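You operate a simulated robot arm through the tools that you are given. There is no shell and no other tool. Be economical: measure what you need, move in short steps, check, and stop when the job is done.

Carry out the task below with a simulated robot arm. There is one attempt and no reset: what you move stays moved.

JOB
Reseal the weak bag on the sealer, then carton it and switch off.
Fine: one press at its printed heat; use the carton on the green mat.

Only the result counts: the job must be done as asked and must still hold three seconds after the hand-in. Knocking over, shifting, dropping, spilling or breaking anything else fails it.

ROBOT AND FRAMES
A 7-joint arm with a two-finger gripper, on a carriage that runs on a rail from [0.363, -0.001] to [-2.017, 0.007] (x, y) and turns from 3.281 to 9.093 rad about z. Base frame: it is fixed where the carriage stands at the start and does not move with it; the origin is on the floor, on the carriage's upright axis, x ahead of it, y to its left, z up. Lengths are in m, angles in rad, forces in N, time in s.
Its first joint turns from -2.601 to 2.601 rad. Places, roughly: 20 cm wide carton inside [1.1, -0.6, 0.9]; foil bag [1.25, -0.25, 1]; sealer dial [1, -0.1, 0.9]; sealer switch [1, -0.1, 0.9]; wide carton [1, -0.5, 1]. Payload 2.45 kg.
Tool frame: the origin (TCP) lies between the finger pads and is the grasp point; the fingertips stand 0.026 m ahead of it; z points along the fingers, y is the line along which they close. The gripper opens to 0.096 m. The gripper's body begins 0.069 m behind the TCP.
Orientation is told as [roll, pitch, yaw] about the base's x, y, z axes, in that order, counted from this pose: with the fingers straight down and closing along the base's y, the tool's x points along the base's -x, its y along +y and its z along -z.

CONTROLS
- The arm moves only by the tool send_rows. Its argument "increments" is one flat list of numbers, 7 for each row, row after row: the shift along the tool's x, y, z in cm, then the turn, a rotation vector about the tool's x, y, z in rad, then the gripper command, from -1 (fully open) to 1 (shut), values between in proportion. In form: [tx, ty, tz, rx, ry, rz, grip, tx, ty, tz, rx, ry, rz, grip, ...]. A call has 1 to 12 rows; each row shifts and turns the commanded pose from where the row before left it, along the tool's axes as they then stand. Rows are played at 5 a second. More than 0.05 m and 0.15 rad between two rows, or a gripper value outside its range, and nothing of the call is played. A pose out of reach is approached as far as the arm can. The call stops where the force on the tool passes 40 N (or 10 N more than at its start, if that is more) or the arm is blocked; 0.2 s more then pass. Each finger halts on what it meets, pressing with about 40 N; the grip force reading is that of the motor and also rises with nothing between the fingers. The clock runs only during rows and for 0.2 s after the last one: add rows that do not move to give the fingers time. The reply holds the time, the measured pose of the TCP, the force on the tool along the base axes, the opening and the grip force, in the units named above and with some noise, with the torque about the TCP (base axes, N m) and any sound that the robot's microphone picked up.
- Cameras (640 x 400 px; columns grow to the right, rows downward): "scene" is now at [0.0369, 0.141, 1.6583]; the picture's right is [-0.32, -0.95, 0.00], its down [-0.57, 0.19, -0.80] and it looks along [0.76, -0.26, -0.60] (base axes); focal length 266 px, centre (320, 200). "wrist" rides on the gripper at [0.082, 0.003, -0.098] in the tool frame; the picture's right is [-0.04, 1.00, 0.00], its down [-0.73, -0.03, -0.68] and it looks along [-0.68, -0.03, 0.73] (tool axes); focal length 256 px, centre (320, 200). There is no depth. A picture from a camera that has moved, and an enlarged one, comes with that camera's place and axes in the base frame and with its lens.
- camera(camera): a new picture of that camera. The clock stands still meanwhile.
- slide_trunk(by): slides the trunk up (or, below 0, down) by that many m; the arm and the scene camera ride with it, the base frame stays. It gives what a move gives, with no picture.
- steer(legs): drives the robot by 1 to 6 legs, each [ahead, left, turn to the left] in m, m and rad, along the robot's own axes; the way and the turn of a leg run together, so that a leg with both is an arc; at most 1.5 m and 3.142 rad a leg. The arm and the cameras ride along, it lands a little off, and it stops where it bumps. It keeps to its track: a leg is cut to what the track allows. It gives what a move gives.
- pan_tilt(pan, tilt): turns the head with the scene camera to pan (to the left, within 2.705 rad either way) and tilt (down, from -0.506 to 1.204), counted from straight ahead of the robot. It gives what a move gives.
- close_up(camera, box): a new picture of the part [left, top, right, bottom] of that camera's present view, enlarged. The clock stands still meanwhile.
- close_job(): hands the job in; it is judged then, once.

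Work in short steps. Places have to be worked out from the pictures, the camera data and where the tool is seen: move nearer, look again, correct. Check each grasp and each placing, and mend what went wrong. You have 120 turns and 82 pictures in all, those below and enlarged ones among them. Open the gripper and draw the arm clear of the work before you hand the job in, unless the task says otherwise; then end with one line.

The tools are called as a command line: name --argument value ..., lists and objects as JSON in quotes. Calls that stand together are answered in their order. send_rows: Moves the arm, as the interface text tells. Its arguments: {"type":"object","properties":{"increments":{"type":"array"}},"required":["increments"]} The other tools are called the same way: slide_trunk (by) slides the trunk up or down; steer (legs) drives the base; pan_tilt (pan, tilt) turns the head that bears the scene camera; camera (camera) takes a picture; close_up (camera, box) takes an enlarged picture of a part of a camera's view; close_job () hands the job in.

At the start:

```text
time_s: 0.0
position: [0.6038, -0.204, 1.0002]
ee_rot: [0.001, 0.0, 0.0]
wrist_force: [-0.1, 0.3, 0.0]
ft_torque: [0.01, 0.02, -0.01]
opening: 0.0962
finger_force: 0.1
trunk travel left (down, up): [-0.65, 0.06]
robot x, y, heading: [-0.0011, -0.001, 0.001]
head pan, tilt: [-0.33, 0.641]
```

scene: 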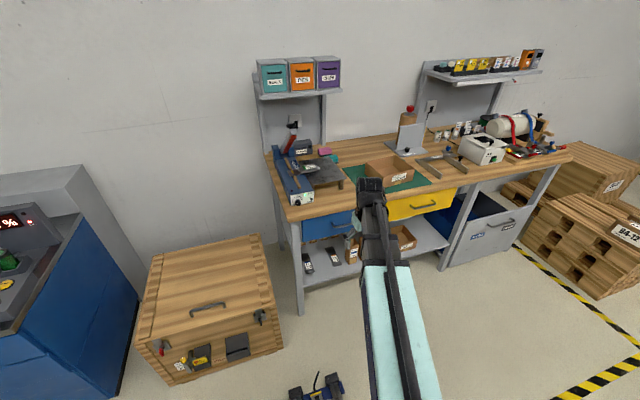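
wrist: 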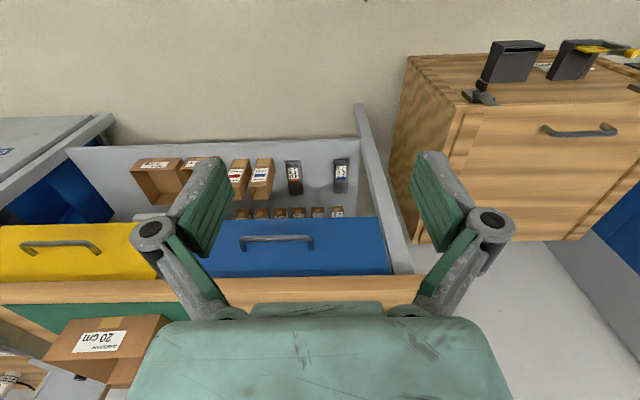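

The scene shows the bench with sealer, bag stand and green mat with a carton. I look closer at the sealer and the carton area.

close_up --camera "scene" --box '[250, 110, 410, 210]'

close_up --camera "scene" --box '[270, 130, 350, 210]'

```text
4.00 times, centred on (330, 160) of scene
camera zoom: at [0.0369, 0.141, 1.6583], right [-0.32, -0.95, 0.0], down [-0.57, 0.19, -0.8], along [0.76, -0.26, -0.6], focal length 1065 px, centre (280, 360)
```

zoom: 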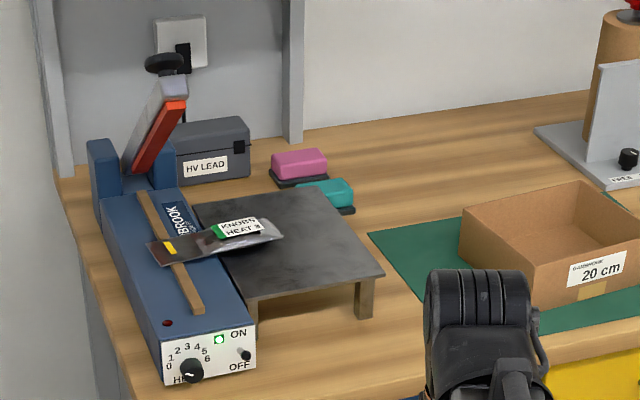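

```text
5.00 times, centred on (310, 170) of scene
camera zoom: at [0.0369, 0.141, 1.6583], right [-0.32, -0.95, 0.0], down [-0.57, 0.19, -0.8], along [0.76, -0.26, -0.6], focal length 1331 px, centre (370, 350)
```

zoom: 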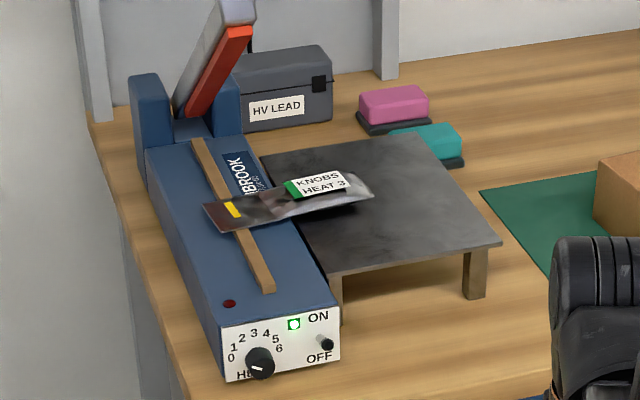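

The bag reads KNOBS HEAT 3 and lies across the sealing bar with the lever up. I raise the arm to look at the sealer with the wrist camera.

send_rows --increments '[0, 2, -5, 0, 0, 0, -1, 0, 2, -5, 0, 0, 0, -1, 0, 2, -5, 0, 0, 0, -1, 0, 0, -5, 0, 0, 0, -1, 0, 0, -5, 0, 0, 0, -1]'

camera --camera "wrist"

camera --camera "scene"

```text
refused: row 1 steps farther than a row can; nothing moved
```

```text
77 pictures are left
camera wrist: at [0.5232, -0.2007, 1.0995], right [0.04, 1.0, 0.0], down [0.73, -0.03, 0.68], along [0.68, -0.03, -0.73], focal length 256 px, centre (320, 200)
```

wrist: 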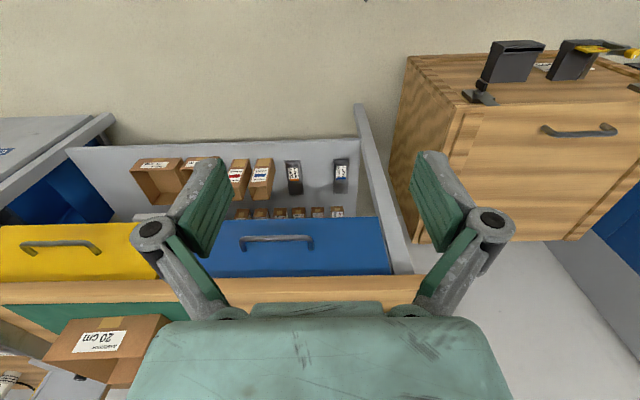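

```text
76 pictures are left
camera scene: at [0.0369, 0.141, 1.6583], right [-0.32, -0.95, 0.0], down [-0.57, 0.19, -0.8], along [0.76, -0.26, -0.6], focal length 266 px, centre (320, 200)
```

scene: 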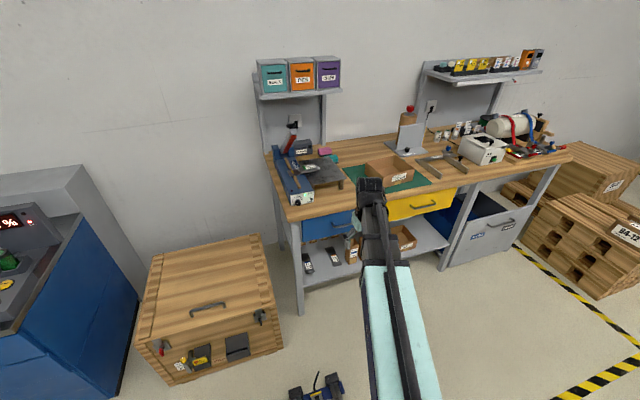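

The step exceeded the 5 cm norm; nothing moved. I redo it with smaller steps.

send_rows --increments '[0, 2, -4.5, 0, 0, 0, -1, 0, 2, -4.5, 0, 0, 0, -1, 0, 2, -4.5, 0, 0, 0, -1, 0, 2, -4.5, 0, 0, 0, -1, 0, 2, -4.5, 0, 0, 0, -1, 0, 2, -4.5, 0, 0, 0, -1, 0, 0, 0, 0, -0.14, 0, -1, 0, 0, 0, 0, -0.14, 0, -1, 0, 0, 0, 0, -0.14, 0, -1]'

```text
time_s: 2.0
position: [0.6284, -0.0897, 1.2202]
ee_rot: [0.001, -0.422, -0.001]
wrist_force: [0.1, 0.5, -0.9]
ft_torque: [-0.01, 0.01, 0.01]
opening: 0.0957
finger_force: 0.0
out of reach, approached as far as the arm can: row 5, 6
trunk travel left (down, up): [-0.65, 0.06]
robot x, y, heading: [-0.003, -0.0023, -0.004]
head pan, tilt: [-0.33, 0.641]
```

The tool is tilted forward now; I take the wrist picture.

camera --camera "wrist"

```text
75 pictures are left
camera wrist: at [0.5144, -0.0868, 1.2774], right [0.04, 1.0, 0.02], down [0.39, -0.03, 0.92], along [0.92, -0.03, -0.39], focal length 256 px, centre (320, 200)
```

wrist: 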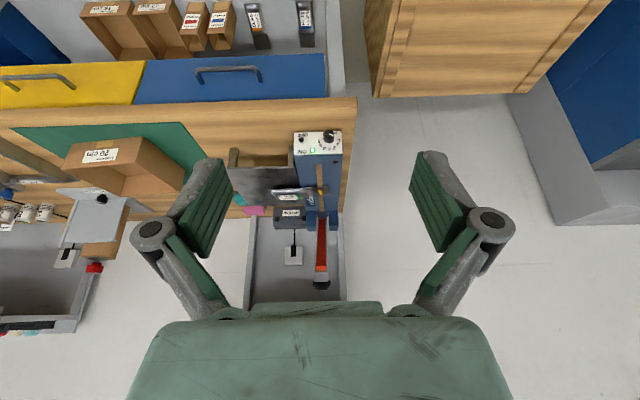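

close_up --camera "wrist" --box '[220, 120, 360, 300]'

close_up --camera "wrist" --box '[290, 125, 350, 165]'

```text
2.22 times, centred on (290, 210) of wrist
camera zoom: at [0.5144, -0.0868, 1.2774], right [0.04, 1.0, 0.02], down [0.39, -0.03, 0.92], along [0.92, -0.03, -0.39], focal length 569 px, centre (387, 178)
```

zoom: 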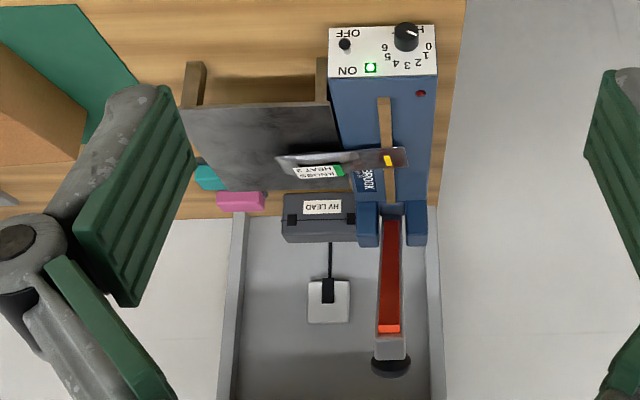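

```text
10.00 times, centred on (320, 145) of wrist
camera zoom: at [0.5144, -0.0868, 1.2774], right [0.04, 1.0, 0.02], down [0.39, -0.03, 0.92], along [0.92, -0.03, -0.39], focal length 2560 px, centre (320, 750)
```

zoom: 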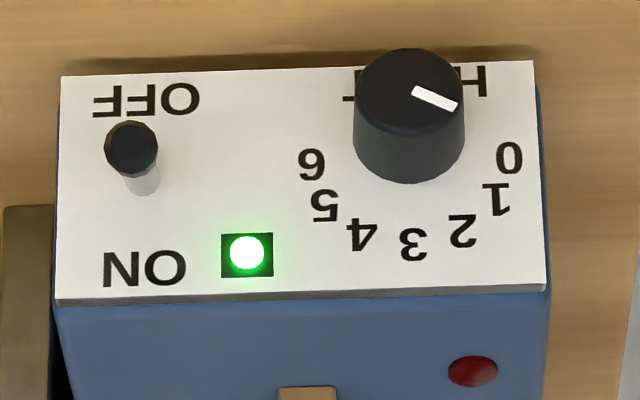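

Dial pointer sits near 0, the switch is on (green lamp), the knob face is at about (0.991, -0.080, 0.915), and the lever is hinged at the back. For the dial I want the camera above the gripper, so I roll the tool about its own axis.

send_rows --increments '[0, 0, 0, 0, 0, 0.15, -1, 0, 0, 0, 0, 0, 0.15, -1, 0, 0, 0, 0, 0, 0.15, -1, 0, 0, 0, 0, 0, 0.15, -1, 0, 0, 0, 0, 0, 0.15, -1, 0, 0, 0, 0, 0, 0.15, -1, 0, 0, 0, 0, 0, 0.15, -1, 0, 0, 0, 0, 0, 0.15, -1, 0, 0, 0, 0, 0, 0.15, -1, 0, 0, 0, 0, 0, 0.15, -1, 0, 0, 0, 0, 0, 0.15, -1, 0, 0, 0, 0, 0, 0.15, -1]'

```text
time_s: 4.6
position: [0.6291, -0.0889, 1.2228]
ee_rot: [0.411, 0.095, -1.783]
wrist_force: [-0.1, -0.5, -0.1]
ft_torque: [0.0, -0.02, -0.01]
opening: 0.0961
finger_force: 0.1
trunk travel left (down, up): [-0.65, 0.06]
robot x, y, heading: [-0.0018, 0.0014, 0.004]
head pan, tilt: [-0.33, 0.641]
```

Turned 1.8 rad without trouble; I complete the half turn.

send_rows --increments '[0, 0, 0, 0, 0, 0.15, -1, 0, 0, 0, 0, 0, 0.15, -1, 0, 0, 0, 0, 0, 0.15, -1, 0, 0, 0, 0, 0, 0.15, -1, 0, 0, 0, 0, 0, 0.15, -1, 0, 0, 0, 0, 0, 0.15, -1, 0, 0, 0, 0, 0, 0.15, -1, 0, 0, 0, 0, 0, 0.15, -1, 0, 0, 0, 0, 0, 0.142, -1, 0, 0, 0, 0, 0, 0, -1]'

```text
time_s: 6.8
position: [0.6286, -0.0889, 1.2222]
ee_rot: [0.001, 0.421, 3.14]
wrist_force: [-0.8, -0.2, 0.3]
ft_torque: [0.0, -0.02, -0.02]
opening: 0.0959
finger_force: 0.0
trunk travel left (down, up): [-0.65, 0.06]
robot x, y, heading: [-0.0004, 0.0001, 0.003]
head pan, tilt: [-0.33, 0.641]
```

Half turn complete. Now I drive ahead 0.3 m so the bench falls within reach, and look with both cameras.

steer --legs '[[0.3, 0, 0]]'

camera --camera "wrist"

camera --camera "scene"

```text
time_s: 8.8
position: [0.9262, -0.0949, 1.2215]
ee_rot: [0.0, 0.422, 3.135]
wrist_force: [-0.8, 0.3, 0.2]
ft_torque: [0.0, 0.0, 0.01]
opening: 0.0961
finger_force: 0.1
trunk travel left (down, up): [-0.65, 0.06]
robot x, y, heading: [0.2976, -0.0025, -0.008]
head pan, tilt: [-0.33, 0.641]
```

```text
72 pictures are left
camera wrist: at [0.9609, -0.0985, 1.3455], right [-0.04, -1.0, -0.02], down [-0.95, 0.04, 0.32], along [-0.32, 0.03, -0.95], focal length 256 px, centre (320, 200)
```

wrist: 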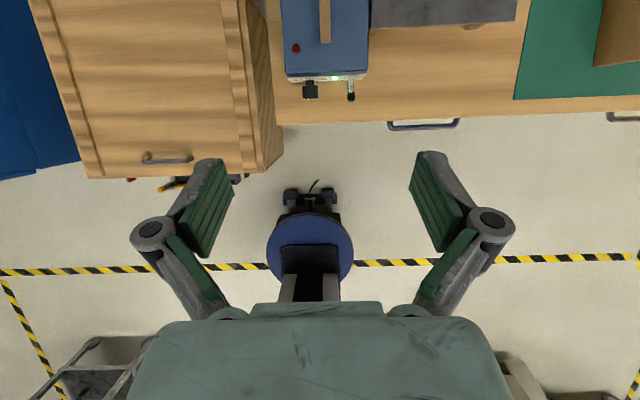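

```text
71 pictures are left
camera scene: at [0.3358, 0.1396, 1.6583], right [-0.33, -0.94, 0.0], down [-0.56, 0.2, -0.8], along [0.76, -0.27, -0.6], focal length 266 px, centre (320, 200)
```

scene: 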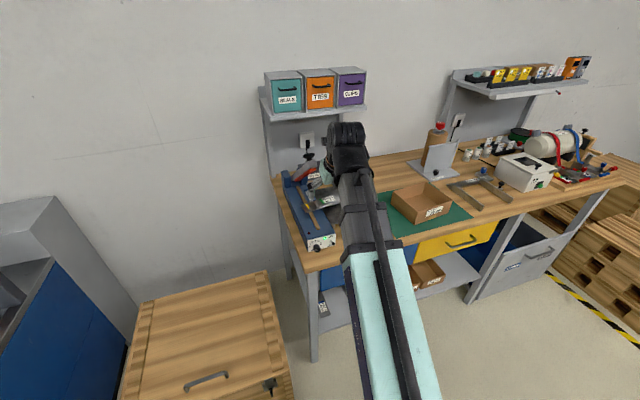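

Now pitch the tool to horizontal (camera on top), staying high and clear.

send_rows --increments '[0, 0, -4, 0, 0.144, 0, -1, 0, 0, 0, 0, 0.144, 0, -1, 0, 0, 0, 0, 0.144, 0, -1, 0, 0, 0, 0, 0.144, 0, -1, 0, 0, 0, 0, 0.144, 0, -1, 0, 0, 0, 0, 0.144, 0, -1, 0, 0, 0, 0, 0.144, 0, -1, 0, 0, 0, 0, 0.141, 0, -1, 0, 0, -3, 0, 0, 0, -1, 0, 0, 0, 0, 0, 0, -1]'

camera --camera "wrist"

```text
time_s: 11.0
position: [0.985, -0.1245, 1.3088]
ee_rot: [0.112, 1.569, -3.038]
wrist_force: [-0.1, 0.3, 0.7]
ft_torque: [-0.02, 0.02, -0.01]
opening: 0.0959
finger_force: 0.1
out of reach, approached as far as the arm can: row 4, 5, 6, 7, 8, 9
trunk travel left (down, up): [-0.65, 0.06]
robot x, y, heading: [0.2995, -0.0024, -0.014]
head pan, tilt: [-0.33, 0.641]
```

```text
70 pictures are left
camera wrist: at [0.8874, -0.1274, 1.3921], right [-0.01, -1.0, -0.04], down [-0.68, 0.03, -0.73], along [0.73, 0.02, -0.68], focal length 256 px, centre (320, 200)
```

wrist: 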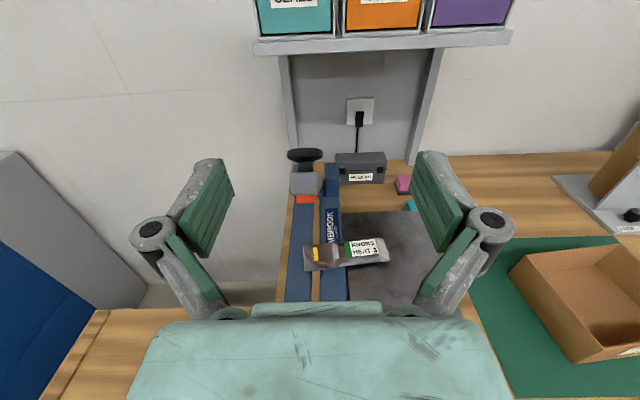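

The arm approached out-of-reach poses and stands at x=0.985. I lower the trunk partway (still above the sealer) and back off.

slide_trunk --by -0.2

send_rows --increments '[0, 0, -4, 0, 0, 0, -1, 0, 0, -4, 0, 0, 0, -1, 0, 0, -4, 0, 0, 0, -1, 0, 0, 0, 0, 0, 0, -1]'

```text
time_s: 13.2
position: [0.9857, -0.1243, 1.1101]
ee_rot: [0.203, 1.569, -2.949]
wrist_force: [0.5, 0.1, 0.0]
ft_torque: [-0.01, 0.01, 0.0]
opening: 0.0962
finger_force: 0.2
trunk travel left (down, up): [-0.45, 0.26]
robot x, y, heading: [0.301, -0.0012, -0.007]
head pan, tilt: [-0.33, 0.641]
```

```text
time_s: 14.2
position: [0.9527, -0.1557, 1.1548]
ee_rot: [0.079, 1.569, -3.069]
wrist_force: [-0.9, -0.7, 0.0]
ft_torque: [-0.02, 0.0, 0.02]
opening: 0.0959
finger_force: 0.0
out of reach, approached as far as the arm can: row 1, 2, 3
trunk travel left (down, up): [-0.45, 0.26]
robot x, y, heading: [0.298, -0.0032, -0.006]
head pan, tilt: [-0.33, 0.641]
```

Horizontal pose too close to the carriage is the limit, so I back the carriage away 0.2 m.

steer --legs '[[-0.2, 0, 0]]'

send_rows --increments '[-3.5, 0, 0, 0, 0, 0, -1, -3.5, -2, 0, 0, 0, 0, -1, -3.5, -2, 0, 0, 0, 0, -1, 0, -2, 0, 0, 0, 0, -1]'

camera --camera "wrist"

```text
time_s: 15.8
position: [0.7566, -0.1529, 1.154]
ee_rot: [0.144, 1.568, -3.003]
wrist_force: [0.6, -0.3, -0.6]
ft_torque: [0.02, 0.03, 0.0]
opening: 0.0959
finger_force: 0.1
trunk travel left (down, up): [-0.45, 0.26]
robot x, y, heading: [0.1014, -0.0022, -0.004]
head pan, tilt: [-0.33, 0.641]
```

```text
time_s: 16.8
position: [0.8069, -0.1109, 1.0669]
ee_rot: [0.009, 1.567, -3.139]
wrist_force: [-0.1, -0.2, -0.1]
ft_torque: [0.01, 0.0, -0.01]
opening: 0.096
finger_force: 0.0
out of reach, approached as far as the arm can: row 1, 2, 3, 4
trunk travel left (down, up): [-0.45, 0.26]
robot x, y, heading: [0.1003, -0.0012, -0.006]
head pan, tilt: [-0.33, 0.641]
```

```text
69 pictures are left
camera wrist: at [0.7078, -0.1138, 1.1492], right [0.0, -1.0, -0.04], down [-0.68, 0.03, -0.73], along [0.73, 0.02, -0.68], focal length 256 px, centre (320, 200)
```

wrist: 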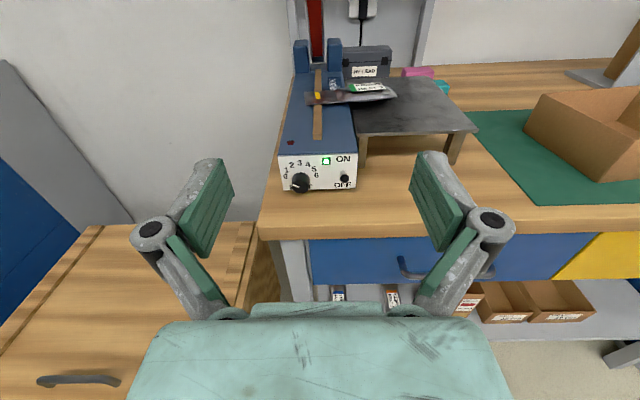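

Good view. I lower the trunk 0.14 m to dial height and settle the arm.

slide_trunk --by -0.14

send_rows --increments '[0, -1, 3, 0, 0, 0, -1, 0, -1, 2, 0, 0, 0, -1, 0, 0, 0, 0, 0, 0, -1]'

close_up --camera "wrist" --box '[240, 50, 400, 150]'

```text
time_s: 18.5
position: [0.805, -0.1111, 0.9272]
ee_rot: [0.122, 1.567, -3.023]
wrist_force: [0.3, -0.4, -0.8]
ft_torque: [0.03, 0.0, -0.03]
opening: 0.0958
finger_force: 0.0
trunk travel left (down, up): [-0.31, 0.4]
robot x, y, heading: [0.0989, 0.0001, -0.002]
head pan, tilt: [-0.33, 0.641]
```

```text
time_s: 19.3
position: [0.8532, -0.0916, 0.9247]
ee_rot: [-0.026, 1.567, 3.114]
wrist_force: [-0.5, -0.5, -0.3]
ft_torque: [0.01, 0.0, -0.01]
opening: 0.0961
finger_force: 0.1
trunk travel left (down, up): [-0.31, 0.4]
robot x, y, heading: [0.0992, -0.001, -0.004]
head pan, tilt: [-0.33, 0.641]
```

```text
4.00 times, centred on (320, 100) of wrist
camera zoom: at [0.7569, -0.0941, 1.0076], right [0.0, -1.0, -0.04], down [-0.68, 0.03, -0.73], along [0.73, 0.02, -0.68], focal length 1024 px, centre (320, 600)
```

zoom: 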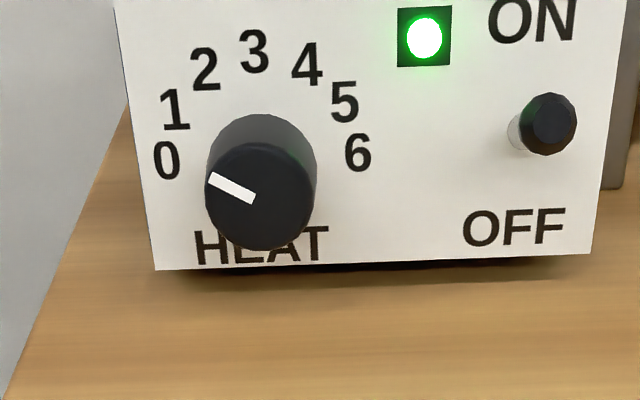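

Frontal view: pointer ~67° left of vertical (near 0), "3" straight above the knob; knob axis about y=-0.079, z=0.916. I align and approach with the fingers half open, stopping short to check.

send_rows --increments '[-0.9, -1.2, 0, 0, 0, 0, -0.2, 0, 0, 4, 0, 0, 0, -0.2, 0, 0, 3.5, 0, 0, 0, -0.2, 0, 0, 0, 0, 0, 0, -0.2]'

camera --camera "wrist"

```text
time_s: 20.3
position: [0.9307, -0.0811, 0.9175]
ee_rot: [0.187, 1.57, -2.959]
wrist_force: [-0.4, 0.0, 0.2]
ft_torque: [-0.02, 0.02, 0.01]
opening: 0.0575
finger_force: 0.1
trunk travel left (down, up): [-0.31, 0.4]
robot x, y, heading: [0.1016, 0.002, -0.0]
head pan, tilt: [-0.33, 0.641]
```

```text
67 pictures are left
camera wrist: at [0.8327, -0.0836, 1.0002], right [0.0, -1.0, -0.04], down [-0.68, 0.03, -0.73], along [0.73, 0.02, -0.68], focal length 256 px, centre (320, 200)
```

wrist: 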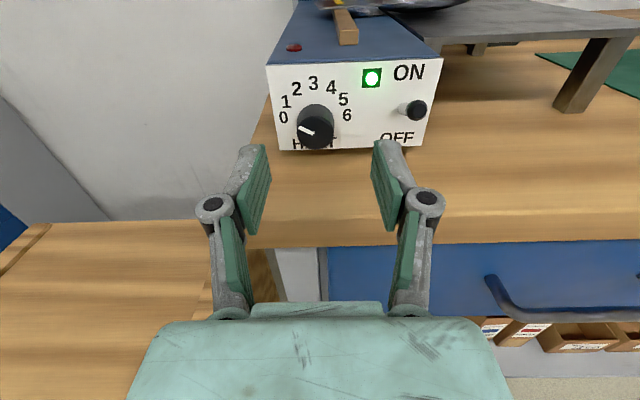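

Well aligned. I advance 4.6 cm so the pads overlap the knob, and close.

send_rows --increments '[0, -0.2, 2.5, 0, 0, 0, 0, 0, 0, 2.1, 0, 0, 0, 0, 0, 0, 0, 0, 0, 0, 0, 0, 0, 0, 0, 0, 0, 1, 0, 0, 0, 0, 0, 0, 1]'

close_up --camera "wrist" --box '[220, 50, 420, 200]'

```text
time_s: 21.5
position: [0.9769, -0.0778, 0.9176]
ee_rot: [0.19, 1.568, -2.958]
wrist_force: [-2.4, 2.2, -1.7]
ft_torque: [-0.02, 0.01, -0.04]
opening: 0.0255
finger_force: 44.9
trunk travel left (down, up): [-0.31, 0.4]
robot x, y, heading: [0.1004, -0.0041, -0.005]
head pan, tilt: [-0.33, 0.641]
```

```text
2.67 times, centred on (320, 125) of wrist
camera zoom: at [0.8797, -0.0808, 0.9994], right [0.0, -1.0, -0.04], down [-0.68, 0.03, -0.73], along [0.73, 0.02, -0.68], focal length 683 px, centre (320, 400)
```

zoom: 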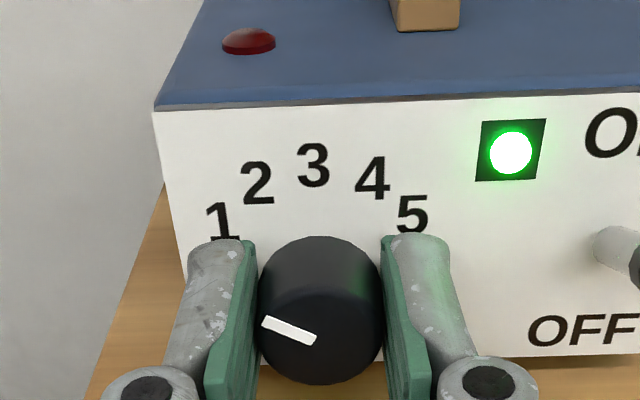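

The knob is gripped (25 mm). I turn it clockwise about 0.5 rad and look.

send_rows --increments '[0, 0, 0, 0, 0, 0.13, 1, 0, 0, 0, 0, 0, 0.13, 1, 0, 0, 0, 0, 0, 0.13, 1, 0, 0, 0, 0, 0, 0.13, 1, 0, 0, 0, 0, 0, 0, 1]'

close_up --camera "wrist" --box '[220, 50, 420, 200]'

```text
time_s: 22.7
position: [0.9781, -0.0773, 0.9166]
ee_rot: [-1.58, 1.055, 1.57]
wrist_force: [10.1, 9.5, 8.7]
ft_torque: [0.0, 0.56, 0.44]
opening: 0.0253
finger_force: 45.0
trunk travel left (down, up): [-0.31, 0.4]
robot x, y, heading: [0.1007, -0.0015, -0.007]
head pan, tilt: [-0.33, 0.641]
```

```text
2.67 times, centred on (320, 125) of wrist
camera zoom: at [0.8796, -0.1215, 0.9863], right [0.01, -0.85, -0.53], down [-0.68, 0.39, -0.63], along [0.73, 0.36, -0.57], focal length 683 px, centre (320, 400)
```

zoom: 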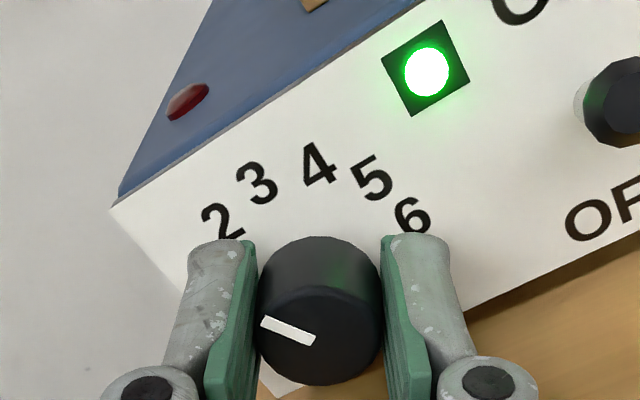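

The knob follows the gripper. I release slightly, turn back and regrasp for the second half.

send_rows --increments '[0, 0, 0, 0, 0, 0, 0.28, 0, 0, 0, 0, 0, 0, 0.28, 0, 0, 0, 0, 0, -0.13, 0.28, 0, 0, 0, 0, 0, -0.13, 0.28, 0, 0, 0, 0, 0, -0.13, 0.28, 0, 0, 0, 0, 0, -0.13, 0.28, 0, 0, 0, 0, 0, 0, 0.28]'

close_up --camera "wrist" --box '[220, 50, 420, 200]'

```text
time_s: 24.3
position: [0.9761, -0.079, 0.9158]
ee_rot: [0.658, 1.566, -2.49]
wrist_force: [-1.0, 0.0, 0.2]
ft_torque: [0.03, 0.0, -0.01]
opening: 0.0348
finger_force: 0.0
trunk travel left (down, up): [-0.31, 0.4]
robot x, y, heading: [0.1004, -0.0003, -0.005]
head pan, tilt: [-0.33, 0.641]
```

```text
2.67 times, centred on (320, 125) of wrist
camera zoom: at [0.8783, -0.0808, 1.0], right [0.0, -1.0, -0.04], down [-0.68, 0.03, -0.73], along [0.73, 0.02, -0.68], focal length 683 px, centre (320, 400)
```

zoom: 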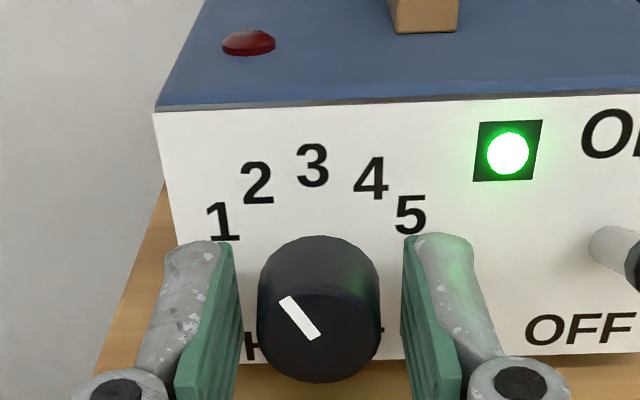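

Pointer is now ~34° short of 3. I regrasp and turn 0.6 rad.

send_rows --increments '[0, 0, 0, 0, 0, 0, 1, 0, 0, 0, 0, 0, 0, 1, 0, 0, 0, 0, 0, 0.12, 1, 0, 0, 0, 0, 0, 0.12, 1, 0, 0, 0, 0, 0, 0.12, 1, 0, 0, 0, 0, 0, 0.12, 1, 0, 0, 0, 0, 0, 0.12, 1, 0, 0, 0, 0, 0, 0, 1, 0, 0, 0, 0, 0, 0, 0.3, 0, 0, 0, 0, 0, 0, 0.3]'

send_rows --increments '[0, 0, 0, 0, 0, -0.12, 0.28, 0, 0, 0, 0, 0, -0.12, 0.28, 0, 0, 0, 0, 0, -0.12, 0.28, 0, 0, 0, 0, 0, -0.12, 0.28, 0, 0, 0, 0, 0, -0.12, 0.28, 0, 0, 0, 0, 0, 0, 0, 0, 0, -4, 0, 0, 0, 0, 0, 0, -4, 0, 0, 0, 0, 0, 0, -4, 0, 0, 0, 0, 0, 0, 0, 0, 0, 0, 0]'

close_up --camera "wrist" --box '[240, 50, 400, 150]'

```text
time_s: 25.9
position: [0.9757, -0.0782, 0.9153]
ee_rot: [-1.598, 0.977, 1.561]
wrist_force: [-7.3, 6.5, 14.0]
ft_torque: [-0.04, 0.37, 0.76]
opening: 0.0257
finger_force: 44.9
out of reach, approached as far as the arm can: row 7
trunk travel left (down, up): [-0.31, 0.4]
robot x, y, heading: [0.0966, 0.0014, -0.003]
head pan, tilt: [-0.33, 0.641]
stopped in row 8: the force on the tool passed its limit at 43 N (the readings are from after the stop); the commanded pose is now the measured one
```

```text
time_s: 28.1
position: [0.8562, -0.0806, 0.9124]
ee_rot: [2.544, 1.558, -0.587]
wrist_force: [0.0, -0.5, 0.0]
ft_torque: [0.02, 0.01, 0.01]
opening: 0.0478
finger_force: 0.1
trunk travel left (down, up): [-0.31, 0.4]
robot x, y, heading: [0.0988, 0.0015, 0.001]
head pan, tilt: [-0.33, 0.641]
```

```text
4.00 times, centred on (320, 100) of wrist
camera zoom: at [0.7582, -0.0846, 0.9947], right [0.01, -1.0, -0.03], down [-0.67, 0.02, -0.74], along [0.74, 0.03, -0.67], focal length 1024 px, centre (320, 600)
```

zoom: 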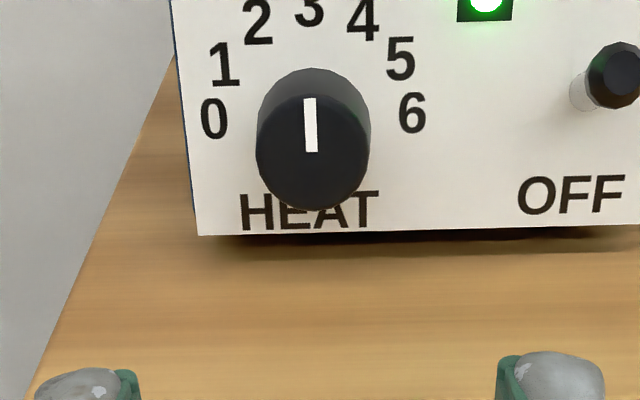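

The pointer stands exactly at 3. Now the lever: I raise the trunk and turn the tool back to pointing down with the camera on the robot side.

slide_trunk --by 0.32

send_rows --increments '[0, 0, 0, 0, 0, -0.15, 0, 0, 0, 0, 0, 0, -0.15, 0, 0, 0, 0, 0, 0, -0.15, 0, 0, 0, 0, 0, 0, -0.15, 0, 0, 0, 0, 0, 0, -0.15, 0, 0, 0, 0, 0, 0, -0.15, 0, 0, 0, 0, 0, 0, -0.15, 0, 0, 0, 0, 0, 0, -0.15, 0, 0, 0, 0, 0, 0, -0.15, 0, 0, 0, 0, 0, 0, -0.15, 0, 0, 0, 0, 0, 0, -0.15, 0, 0, 0, 0, 0, 0, -0.15, 0]'

send_rows --increments '[0, 0, 0, 0, 0, -0.15, 0, 0, 0, 0, 0, 0, -0.15, 0, 0, 0, 0, 0, 0, -0.15, 0, 0, 0, 0, 0, 0, -0.15, 0, 0, 0, 0, 0, 0, -0.15, 0, 0, 0, 0, 0, 0, -0.15, 0, 0, 0, 0, 0, 0, -0.15, 0, 0, 0, 0, 0, 0, -0.15, 0, 0, 0, 0, 0, 0, -0.142, 0]'

send_rows --increments '[0, 0, 0, 0, 0.143, 0, 0, 0, 0, 0, 0, 0.143, 0, 0, 0, 0, 0, 0, 0.143, 0, 0, 0, 0, 0, 0, 0.143, 0, 0, 0, 0, 0, 0, 0.143, 0, 0, 0, 0, 0, 0, 0.143, 0, 0, 0, 0, 0, 0, 0.143, 0, 0, 0, 0, 0, 0, 0.143, 0, 0, 0, 0, 0, 0, 0.143, 0, 0, 0, 0, 0, 0, 0.143, 0, 0, 0, 0, 0, 0, 0.14, 0, 0, 0, 0, 0, 0, 0, 0]'

```text
time_s: 31.3
position: [0.8564, -0.0802, 1.232]
ee_rot: [2.546, 1.558, -0.585]
wrist_force: [-0.2, 0.6, 0.3]
ft_torque: [0.01, -0.01, 0.0]
opening: 0.0481
finger_force: 0.0
trunk travel left (down, up): [-0.63, 0.08]
robot x, y, heading: [0.0992, -0.0036, -0.003]
head pan, tilt: [-0.33, 0.641]
```

```text
time_s: 33.9
position: [0.856, -0.0809, 1.2332]
ee_rot: [1.581, -0.238, -1.562]
wrist_force: [-0.5, -0.3, -0.1]
ft_torque: [0.01, 0.01, 0.02]
opening: 0.0478
finger_force: 0.1
trunk travel left (down, up): [-0.63, 0.08]
robot x, y, heading: [0.0992, 0.0009, -0.006]
head pan, tilt: [-0.33, 0.641]
```

```text
time_s: 35.9
position: [0.8575, -0.0801, 1.2315]
ee_rot: [-2.425, -1.556, 2.437]
wrist_force: [0.1, -0.2, -0.2]
ft_torque: [-0.03, -0.02, 0.02]
opening: 0.0476
finger_force: 0.1
trunk travel left (down, up): [-0.63, 0.08]
robot x, y, heading: [0.1016, 0.0008, -0.005]
head pan, tilt: [-0.33, 0.641]
```

```text
refused: increments must hold 7 numbers for each row
```

A row was malformed; resend the pitch-down.

send_rows --increments '[0, 0, 0, 0, 0.143, 0, 0, 0, 0, 0, 0, 0.143, 0, 0, 0, 0, 0, 0, 0.143, 0, 0, 0, 0, 0, 0, 0.143, 0, 0, 0, 0, 0, 0, 0.143, 0, 0, 0, 0, 0, 0, 0.143, 0, 0, 0, 0, 0, 0, 0.143, 0]'

camera --camera "wrist"

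```text
refused: increments must hold 7 numbers for each row
```

```text
62 pictures are left
camera wrist: at [0.7601, -0.0793, 1.1509], right [-0.01, 1.0, 0.03], down [-0.69, -0.03, 0.73], along [0.73, -0.01, 0.69], focal length 256 px, centre (320, 200)
```

wrist: 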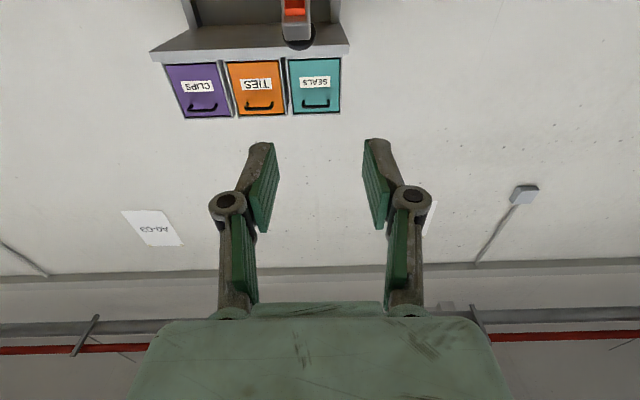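

The ball triangulates to about (1.140, -0.1045, 1.229). I resend the pitch with correct rows (partial, for a look).

send_rows --increments '[0, 0, 0, 0, 0.145, 0, -0.2, 0, 0, 0, 0, 0.145, 0, -0.2, 0, 0, 0, 0, 0.145, 0, -0.2, 0, 0, 0, 0, 0.145, 0, -0.2, 0, 0, 0, 0, 0.145, 0, -0.2]'

camera --camera "wrist"

```text
time_s: 37.1
position: [0.8571, -0.0792, 1.232]
ee_rot: [-0.012, -0.852, 0.018]
wrist_force: [0.8, -0.6, 0.0]
ft_torque: [-0.02, 0.02, -0.03]
opening: 0.0576
finger_force: 0.2
trunk travel left (down, up): [-0.63, 0.08]
robot x, y, heading: [0.1005, -0.0029, -0.001]
head pan, tilt: [-0.33, 0.641]
```

```text
61 pictures are left
camera wrist: at [0.73, -0.0786, 1.2368], right [0.02, 1.0, 0.02], down [-0.03, -0.02, 1.0], along [1.0, -0.02, 0.03], focal length 256 px, centre (320, 200)
```

wrist: 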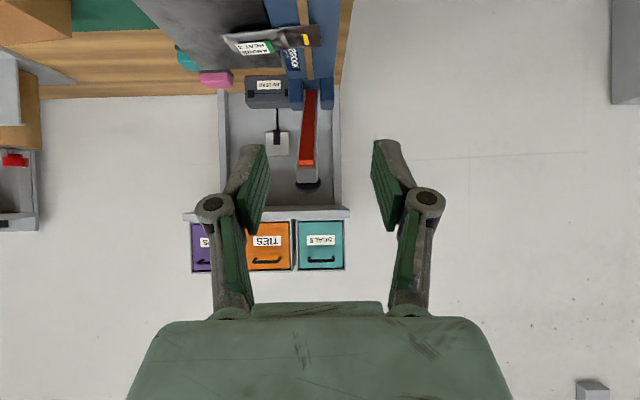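

close_up --camera "wrist" --box '[260, 0, 360, 200]'

```text
2.00 times, centred on (310, 100) of wrist
camera zoom: at [0.73, -0.0786, 1.2368], right [0.02, 1.0, 0.02], down [-0.03, -0.02, 1.0], along [1.0, -0.02, 0.03], focal length 512 px, centre (340, 400)
```

zoom: 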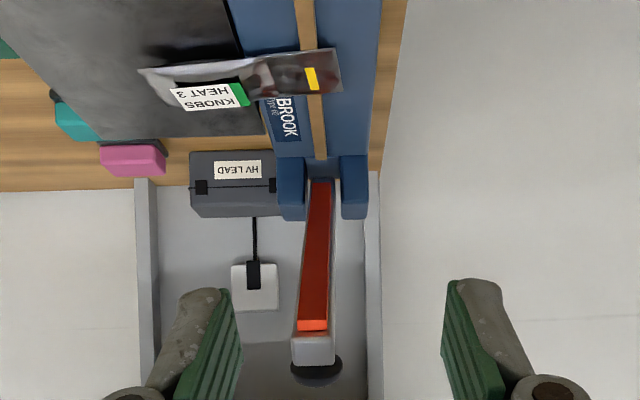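

Yellow weak spot lies on the bar. Now I point the tool down, retract, then drive ahead; I'll approach the ball from the front with open fingers straddling it.

send_rows --increments '[0, 0, 0, 0, 0.142, 0, -1, 0, 0, 0, 0, 0.142, 0, -1, 0, 0, 0, 0, 0.142, 0, -1, 0, 0, 0, 0, 0.142, 0, -1, 0, 0, 0, 0, 0.142, 0, -1, 0, 0, 0, 0, 0.142, 0, -1, 5, 0, 0, 0, 0, 0, -1, 5, 0, 0, 0, 0, 0, -1, 4, 0, 0, 0, 0, 0, -1, 0, 0, 0, 0, 0, 0, -1]'

steer --legs '[[0.26, 0, 0]]'

camera --camera "wrist"

```text
time_s: 39.3
position: [0.736, -0.0856, 1.1973]
ee_rot: [-0.009, -0.016, 0.011]
wrist_force: [-0.2, -0.1, 0.1]
ft_torque: [-0.02, 0.01, 0.02]
opening: 0.0959
finger_force: 0.0
out of reach, approached as far as the arm can: row 8, 9
trunk travel left (down, up): [-0.63, 0.08]
robot x, y, heading: [0.1018, -0.0028, -0.004]
head pan, tilt: [-0.33, 0.641]
```

```text
time_s: 41.2
position: [0.996, -0.0878, 1.1974]
ee_rot: [-0.008, -0.016, 0.008]
wrist_force: [0.1, -0.2, 0.0]
ft_torque: [0.01, 0.02, -0.02]
opening: 0.0958
finger_force: 0.1
trunk travel left (down, up): [-0.63, 0.08]
robot x, y, heading: [0.361, -0.0012, -0.006]
head pan, tilt: [-0.33, 0.641]
```

```text
59 pictures are left
camera wrist: at [0.913, -0.0843, 1.2953], right [0.03, 1.0, -0.01], down [0.72, -0.02, 0.69], along [0.69, -0.03, -0.72], focal length 256 px, centre (320, 200)
```

wrist: 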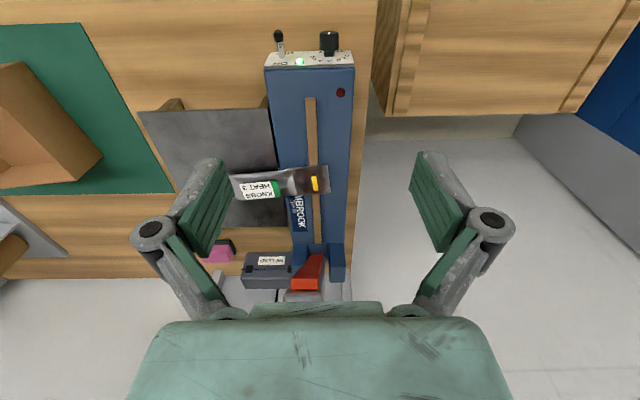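

I raise the trunk 0.035 m to ball height, centre on y=-0.1045, and advance to just before the ball.

slide_trunk --by 0.035

send_rows --increments '[0, -1.7, 0, 0, 0.0, 0, -1, -4, 0, 0, 0, 0, 0, -1, -3, 0, 0, 0, 0, 0, -1, 0, 0, 0, 0, 0, 0, -1]'

camera --camera "wrist"

camera --camera "scene"

```text
time_s: 42.0
position: [0.9954, -0.0876, 1.2334]
ee_rot: [-0.008, -0.015, 0.008]
wrist_force: [0.4, -0.1, 0.5]
ft_torque: [0.0, 0.01, -0.02]
opening: 0.0959
finger_force: 0.0
trunk travel left (down, up): [-0.665, 0.045]
robot x, y, heading: [0.3612, -0.003, -0.007]
head pan, tilt: [-0.33, 0.641]
```

```text
time_s: 43.0
position: [1.0641, -0.1041, 1.2327]
ee_rot: [-0.008, -0.016, 0.008]
wrist_force: [-0.5, 0.0, 0.0]
ft_torque: [0.03, 0.0, 0.02]
opening: 0.096
finger_force: 0.0
trunk travel left (down, up): [-0.665, 0.045]
robot x, y, heading: [0.3631, -0.0028, -0.005]
head pan, tilt: [-0.33, 0.641]
```

```text
58 pictures are left
camera wrist: at [0.9815, -0.1009, 1.331], right [0.03, 1.0, -0.01], down [0.72, -0.02, 0.69], along [0.69, -0.03, -0.72], focal length 256 px, centre (320, 200)
```

wrist: 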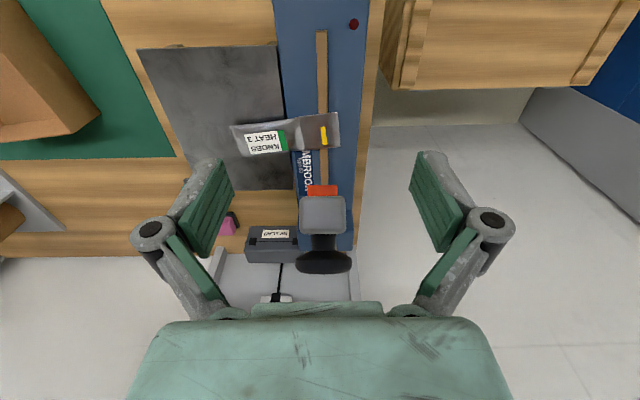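

```text
57 pictures are left
camera scene: at [0.397, 0.1395, 1.6733], right [-0.33, -0.94, 0.0], down [-0.56, 0.2, -0.8], along [0.76, -0.26, -0.6], focal length 266 px, centre (320, 200)
```

scene: 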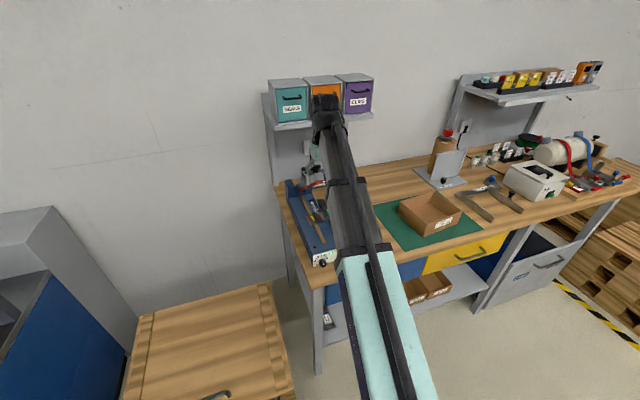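

The ball reads consistently at (1.140,-0.105,1.230). I advance with straddling fingers and grip.

send_rows --increments '[-4, -0.1, 0, 0, 0, 0, -1, -3.6, 0, 0.3, 0, 0, 0, -1, 0, 0, 0, 0, 0, 0, -1, 0, 0, 0, 0, 0, 0, 1, 0, 0, 0, 0, 0, 0, 1, 0, 0, 0, 0, 0, 0, 1]'

camera --camera "wrist"

```text
time_s: 44.4
position: [1.1392, -0.1044, 1.2335]
ee_rot: [-0.007, -0.016, 0.007]
wrist_force: [-1.5, 7.2, 2.6]
ft_torque: [0.2, 0.05, 0.19]
opening: 0.0428
finger_force: 44.8
trunk travel left (down, up): [-0.665, 0.045]
robot x, y, heading: [0.3627, 0.001, -0.006]
head pan, tilt: [-0.33, 0.641]
```

```text
56 pictures are left
camera wrist: at [1.0565, -0.1011, 1.3307], right [0.03, 1.0, -0.01], down [0.72, -0.02, 0.69], along [0.69, -0.03, -0.72], focal length 256 px, centre (320, 200)
```

wrist: 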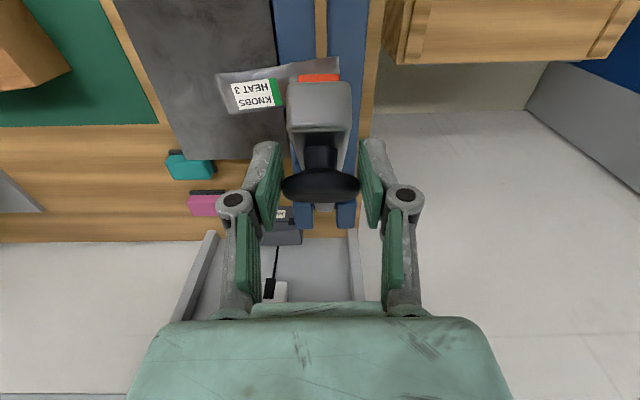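

Ball gripped at 43 mm. I start swinging it down and forward along the estimated arc (hinge ≈ (1.38, 0.98)).

send_rows --increments '[1.05, 0, 1.1, 0, 0, 0, 1, 1.05, 0, 1.1, 0, 0, 0, 1, 0.95, 0, 1.18, 0, 0, 0, 1, 0.95, 0, 1.18, 0, 0, 0, 1]'

camera --camera "wrist"

```text
time_s: 45.4
position: [1.1033, -0.1043, 1.1839]
ee_rot: [-0.008, -0.018, 0.008]
wrist_force: [2.7, 11.5, 4.0]
ft_torque: [0.19, -1.19, 0.14]
opening: 0.0428
finger_force: 44.6
trunk travel left (down, up): [-0.665, 0.045]
robot x, y, heading: [0.361, -0.0012, -0.009]
head pan, tilt: [-0.33, 0.641]
```

```text
55 pictures are left
camera wrist: at [1.0206, -0.1009, 1.2817], right [0.03, 1.0, -0.01], down [0.72, -0.02, 0.69], along [0.69, -0.03, -0.72], focal length 256 px, centre (320, 200)
```

wrist: 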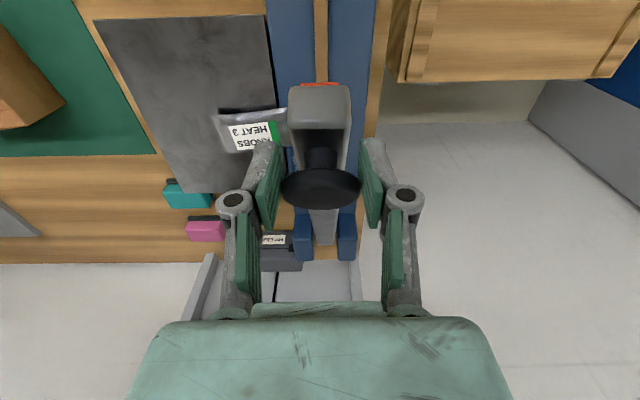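

Motion follows; actual path suggests hinge ≈ (1.40, 1.00). I continue another 10° along the refined arc.

send_rows --increments '[0.75, 0, 1.33, 0, 0, 0, 1, 0.75, 0, 1.33, 0, 0, 0, 1, 0.63, 0, 1.39, 0, 0, 0, 1, 0.63, 0, 1.39, 0, 0, 0, 1, 0, 0, 0, 0, 0, 0, 1]'

camera --camera "wrist"

```text
time_s: 46.5
position: [1.0759, -0.1036, 1.1309]
ee_rot: [-0.009, -0.017, 0.009]
wrist_force: [4.9, 9.4, 4.9]
ft_torque: [0.08, -1.01, 0.13]
opening: 0.0423
finger_force: 45.2
trunk travel left (down, up): [-0.665, 0.045]
robot x, y, heading: [0.3621, 0.0014, -0.008]
head pan, tilt: [-0.33, 0.641]
```

```text
54 pictures are left
camera wrist: at [0.9934, -0.1007, 1.2288], right [0.03, 1.0, -0.01], down [0.72, -0.02, 0.69], along [0.69, -0.03, -0.72], focal length 256 px, centre (320, 200)
```

wrist: 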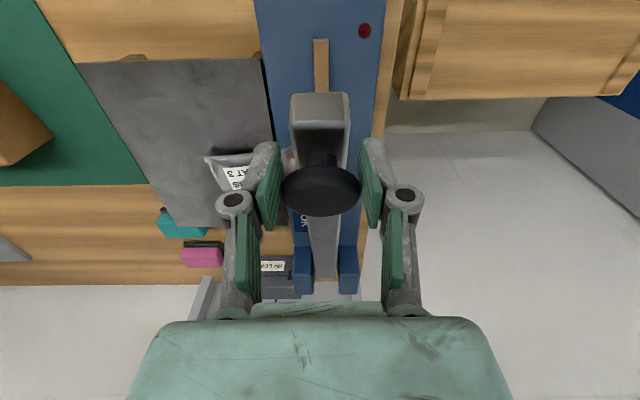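

Tracking well at ~158°. Continue down in small steps until the jaw closes.

send_rows --increments '[0.54, 0, 1.43, 0, 0, 0, 1, 0.48, 0, 1.45, 0, 0, 0, 1, 0.41, 0, 1.47, 0, 0, 0, 1]'

camera --camera "wrist"

```text
time_s: 47.4
position: [1.0599, -0.1044, 1.0904]
ee_rot: [-0.009, -0.016, 0.008]
wrist_force: [-4.5, 15.2, 7.7]
ft_torque: [0.25, -0.92, 0.2]
opening: 0.0425
finger_force: 45.1
trunk travel left (down, up): [-0.665, 0.045]
robot x, y, heading: [0.3577, -0.0025, -0.006]
head pan, tilt: [-0.33, 0.641]
```

```text
53 pictures are left
camera wrist: at [0.9781, -0.1009, 1.1876], right [0.03, 1.0, -0.01], down [0.72, -0.02, 0.69], along [0.69, -0.03, -0.72], focal length 256 px, centre (320, 200)
```

wrist: 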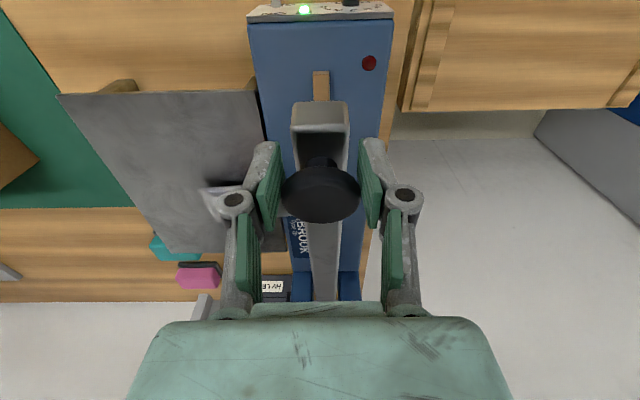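

Lamp still off; a little further down to closing.

send_rows --increments '[0.34, 0, 1.49, 0, 0, 0, 1, 0.28, 0, 1.5, 0, 0, 0, 1, 0.2, 0, 1.0, 0, 0, 0, 1]'

camera --camera "wrist"

```text
time_s: 48.1
position: [1.0508, -0.1035, 1.049]
ee_rot: [-0.007, -0.017, 0.009]
wrist_force: [-13.5, 22.4, 10.1]
ft_torque: [0.24, -0.97, 0.46]
opening: 0.042
finger_force: 45.0
trunk travel left (down, up): [-0.665, 0.045]
robot x, y, heading: [0.3587, -0.0021, -0.013]
head pan, tilt: [-0.33, 0.641]
```

```text
52 pictures are left
camera wrist: at [0.969, -0.101, 1.1467], right [0.03, 1.0, -0.01], down [0.72, -0.02, 0.69], along [0.69, -0.03, -0.72], focal length 256 px, centre (320, 200)
```

wrist: 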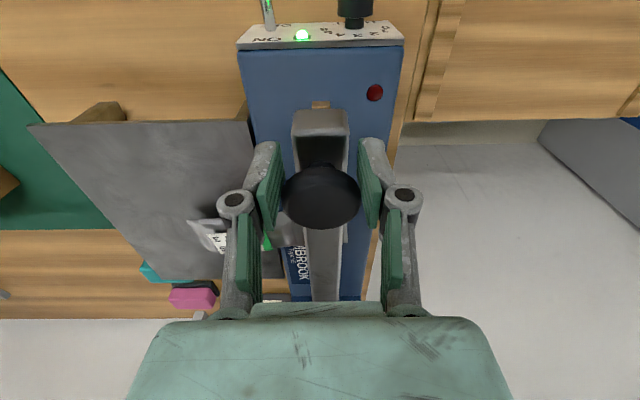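

Nearly closed; small sideways load builds up, so I ease toward it while lowering further.

send_rows --increments '[0.4, 0.2, 0.8, 0, 0, 0, 1, 0.15, 0.1, 0.8, 0, 0, 0, 1]'

camera --camera "wrist"

```text
time_s: 48.8
position: [1.049, -0.1033, 1.0316]
ee_rot: [-0.011, -0.019, 0.006]
wrist_force: [-5.2, 10.5, 9.5]
ft_torque: [0.11, -1.08, 0.15]
opening: 0.0414
finger_force: 44.8
trunk travel left (down, up): [-0.665, 0.045]
robot x, y, heading: [0.3583, 0.0001, -0.01]
head pan, tilt: [-0.33, 0.641]
```

```text
51 pictures are left
camera wrist: at [0.9665, -0.1004, 1.1296], right [0.03, 1.0, -0.01], down [0.72, -0.02, 0.69], along [0.69, -0.03, -0.72], focal length 256 px, centre (320, 200)
```

wrist: 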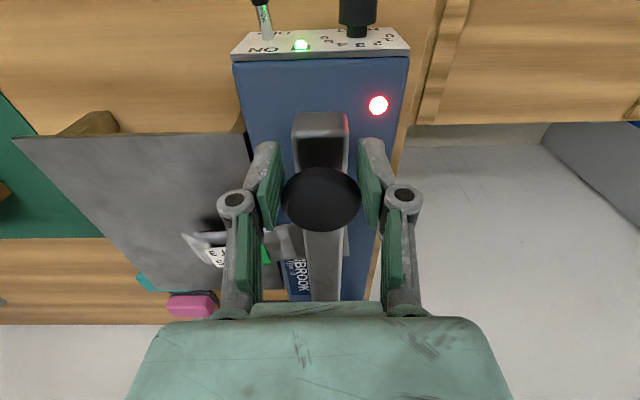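

The red lamp is lit: it is sealing. I press 3 mm more to hold firmly and wait.

send_rows --increments '[0, 0, 0.3, 0, 0, 0, 1, 0, 0, 0, 0, 0, 0, 1, 0, 0, 0, 0, 0, 0, 1, 0, 0, 0, 0, 0, 0, 1, 0, 0, 0, 0, 0, 0, 1, 0, 0, 0, 0, 0, 0, 1]'

close_up --camera "wrist" --box '[180, 20, 440, 300]'

```text
time_s: 50.1
position: [1.048, -0.1026, 1.0283]
ee_rot: [-0.01, -0.019, 0.008]
wrist_force: [0.4, 2.5, 15.0]
ft_torque: [-0.11, -0.79, -0.03]
opening: 0.0414
finger_force: 45.3
trunk travel left (down, up): [-0.665, 0.045]
robot x, y, heading: [0.3566, -0.0041, -0.01]
head pan, tilt: [-0.33, 0.641]
```

```text
1.43 times, centred on (310, 160) of wrist
camera zoom: at [0.9662, -0.1006, 1.1264], right [0.03, 1.0, -0.01], down [0.72, -0.02, 0.69], along [0.69, -0.03, -0.72], focal length 366 px, centre (334, 257)
```

zoom: 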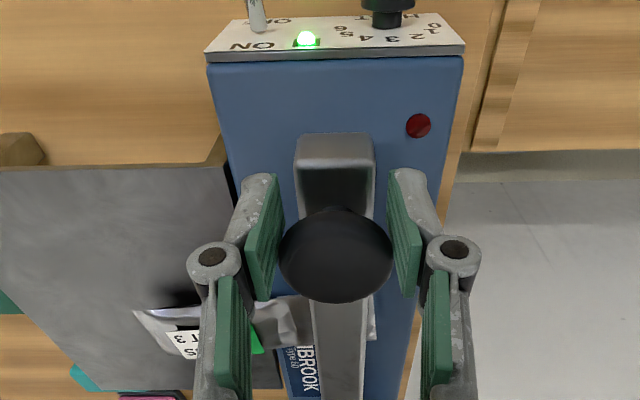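

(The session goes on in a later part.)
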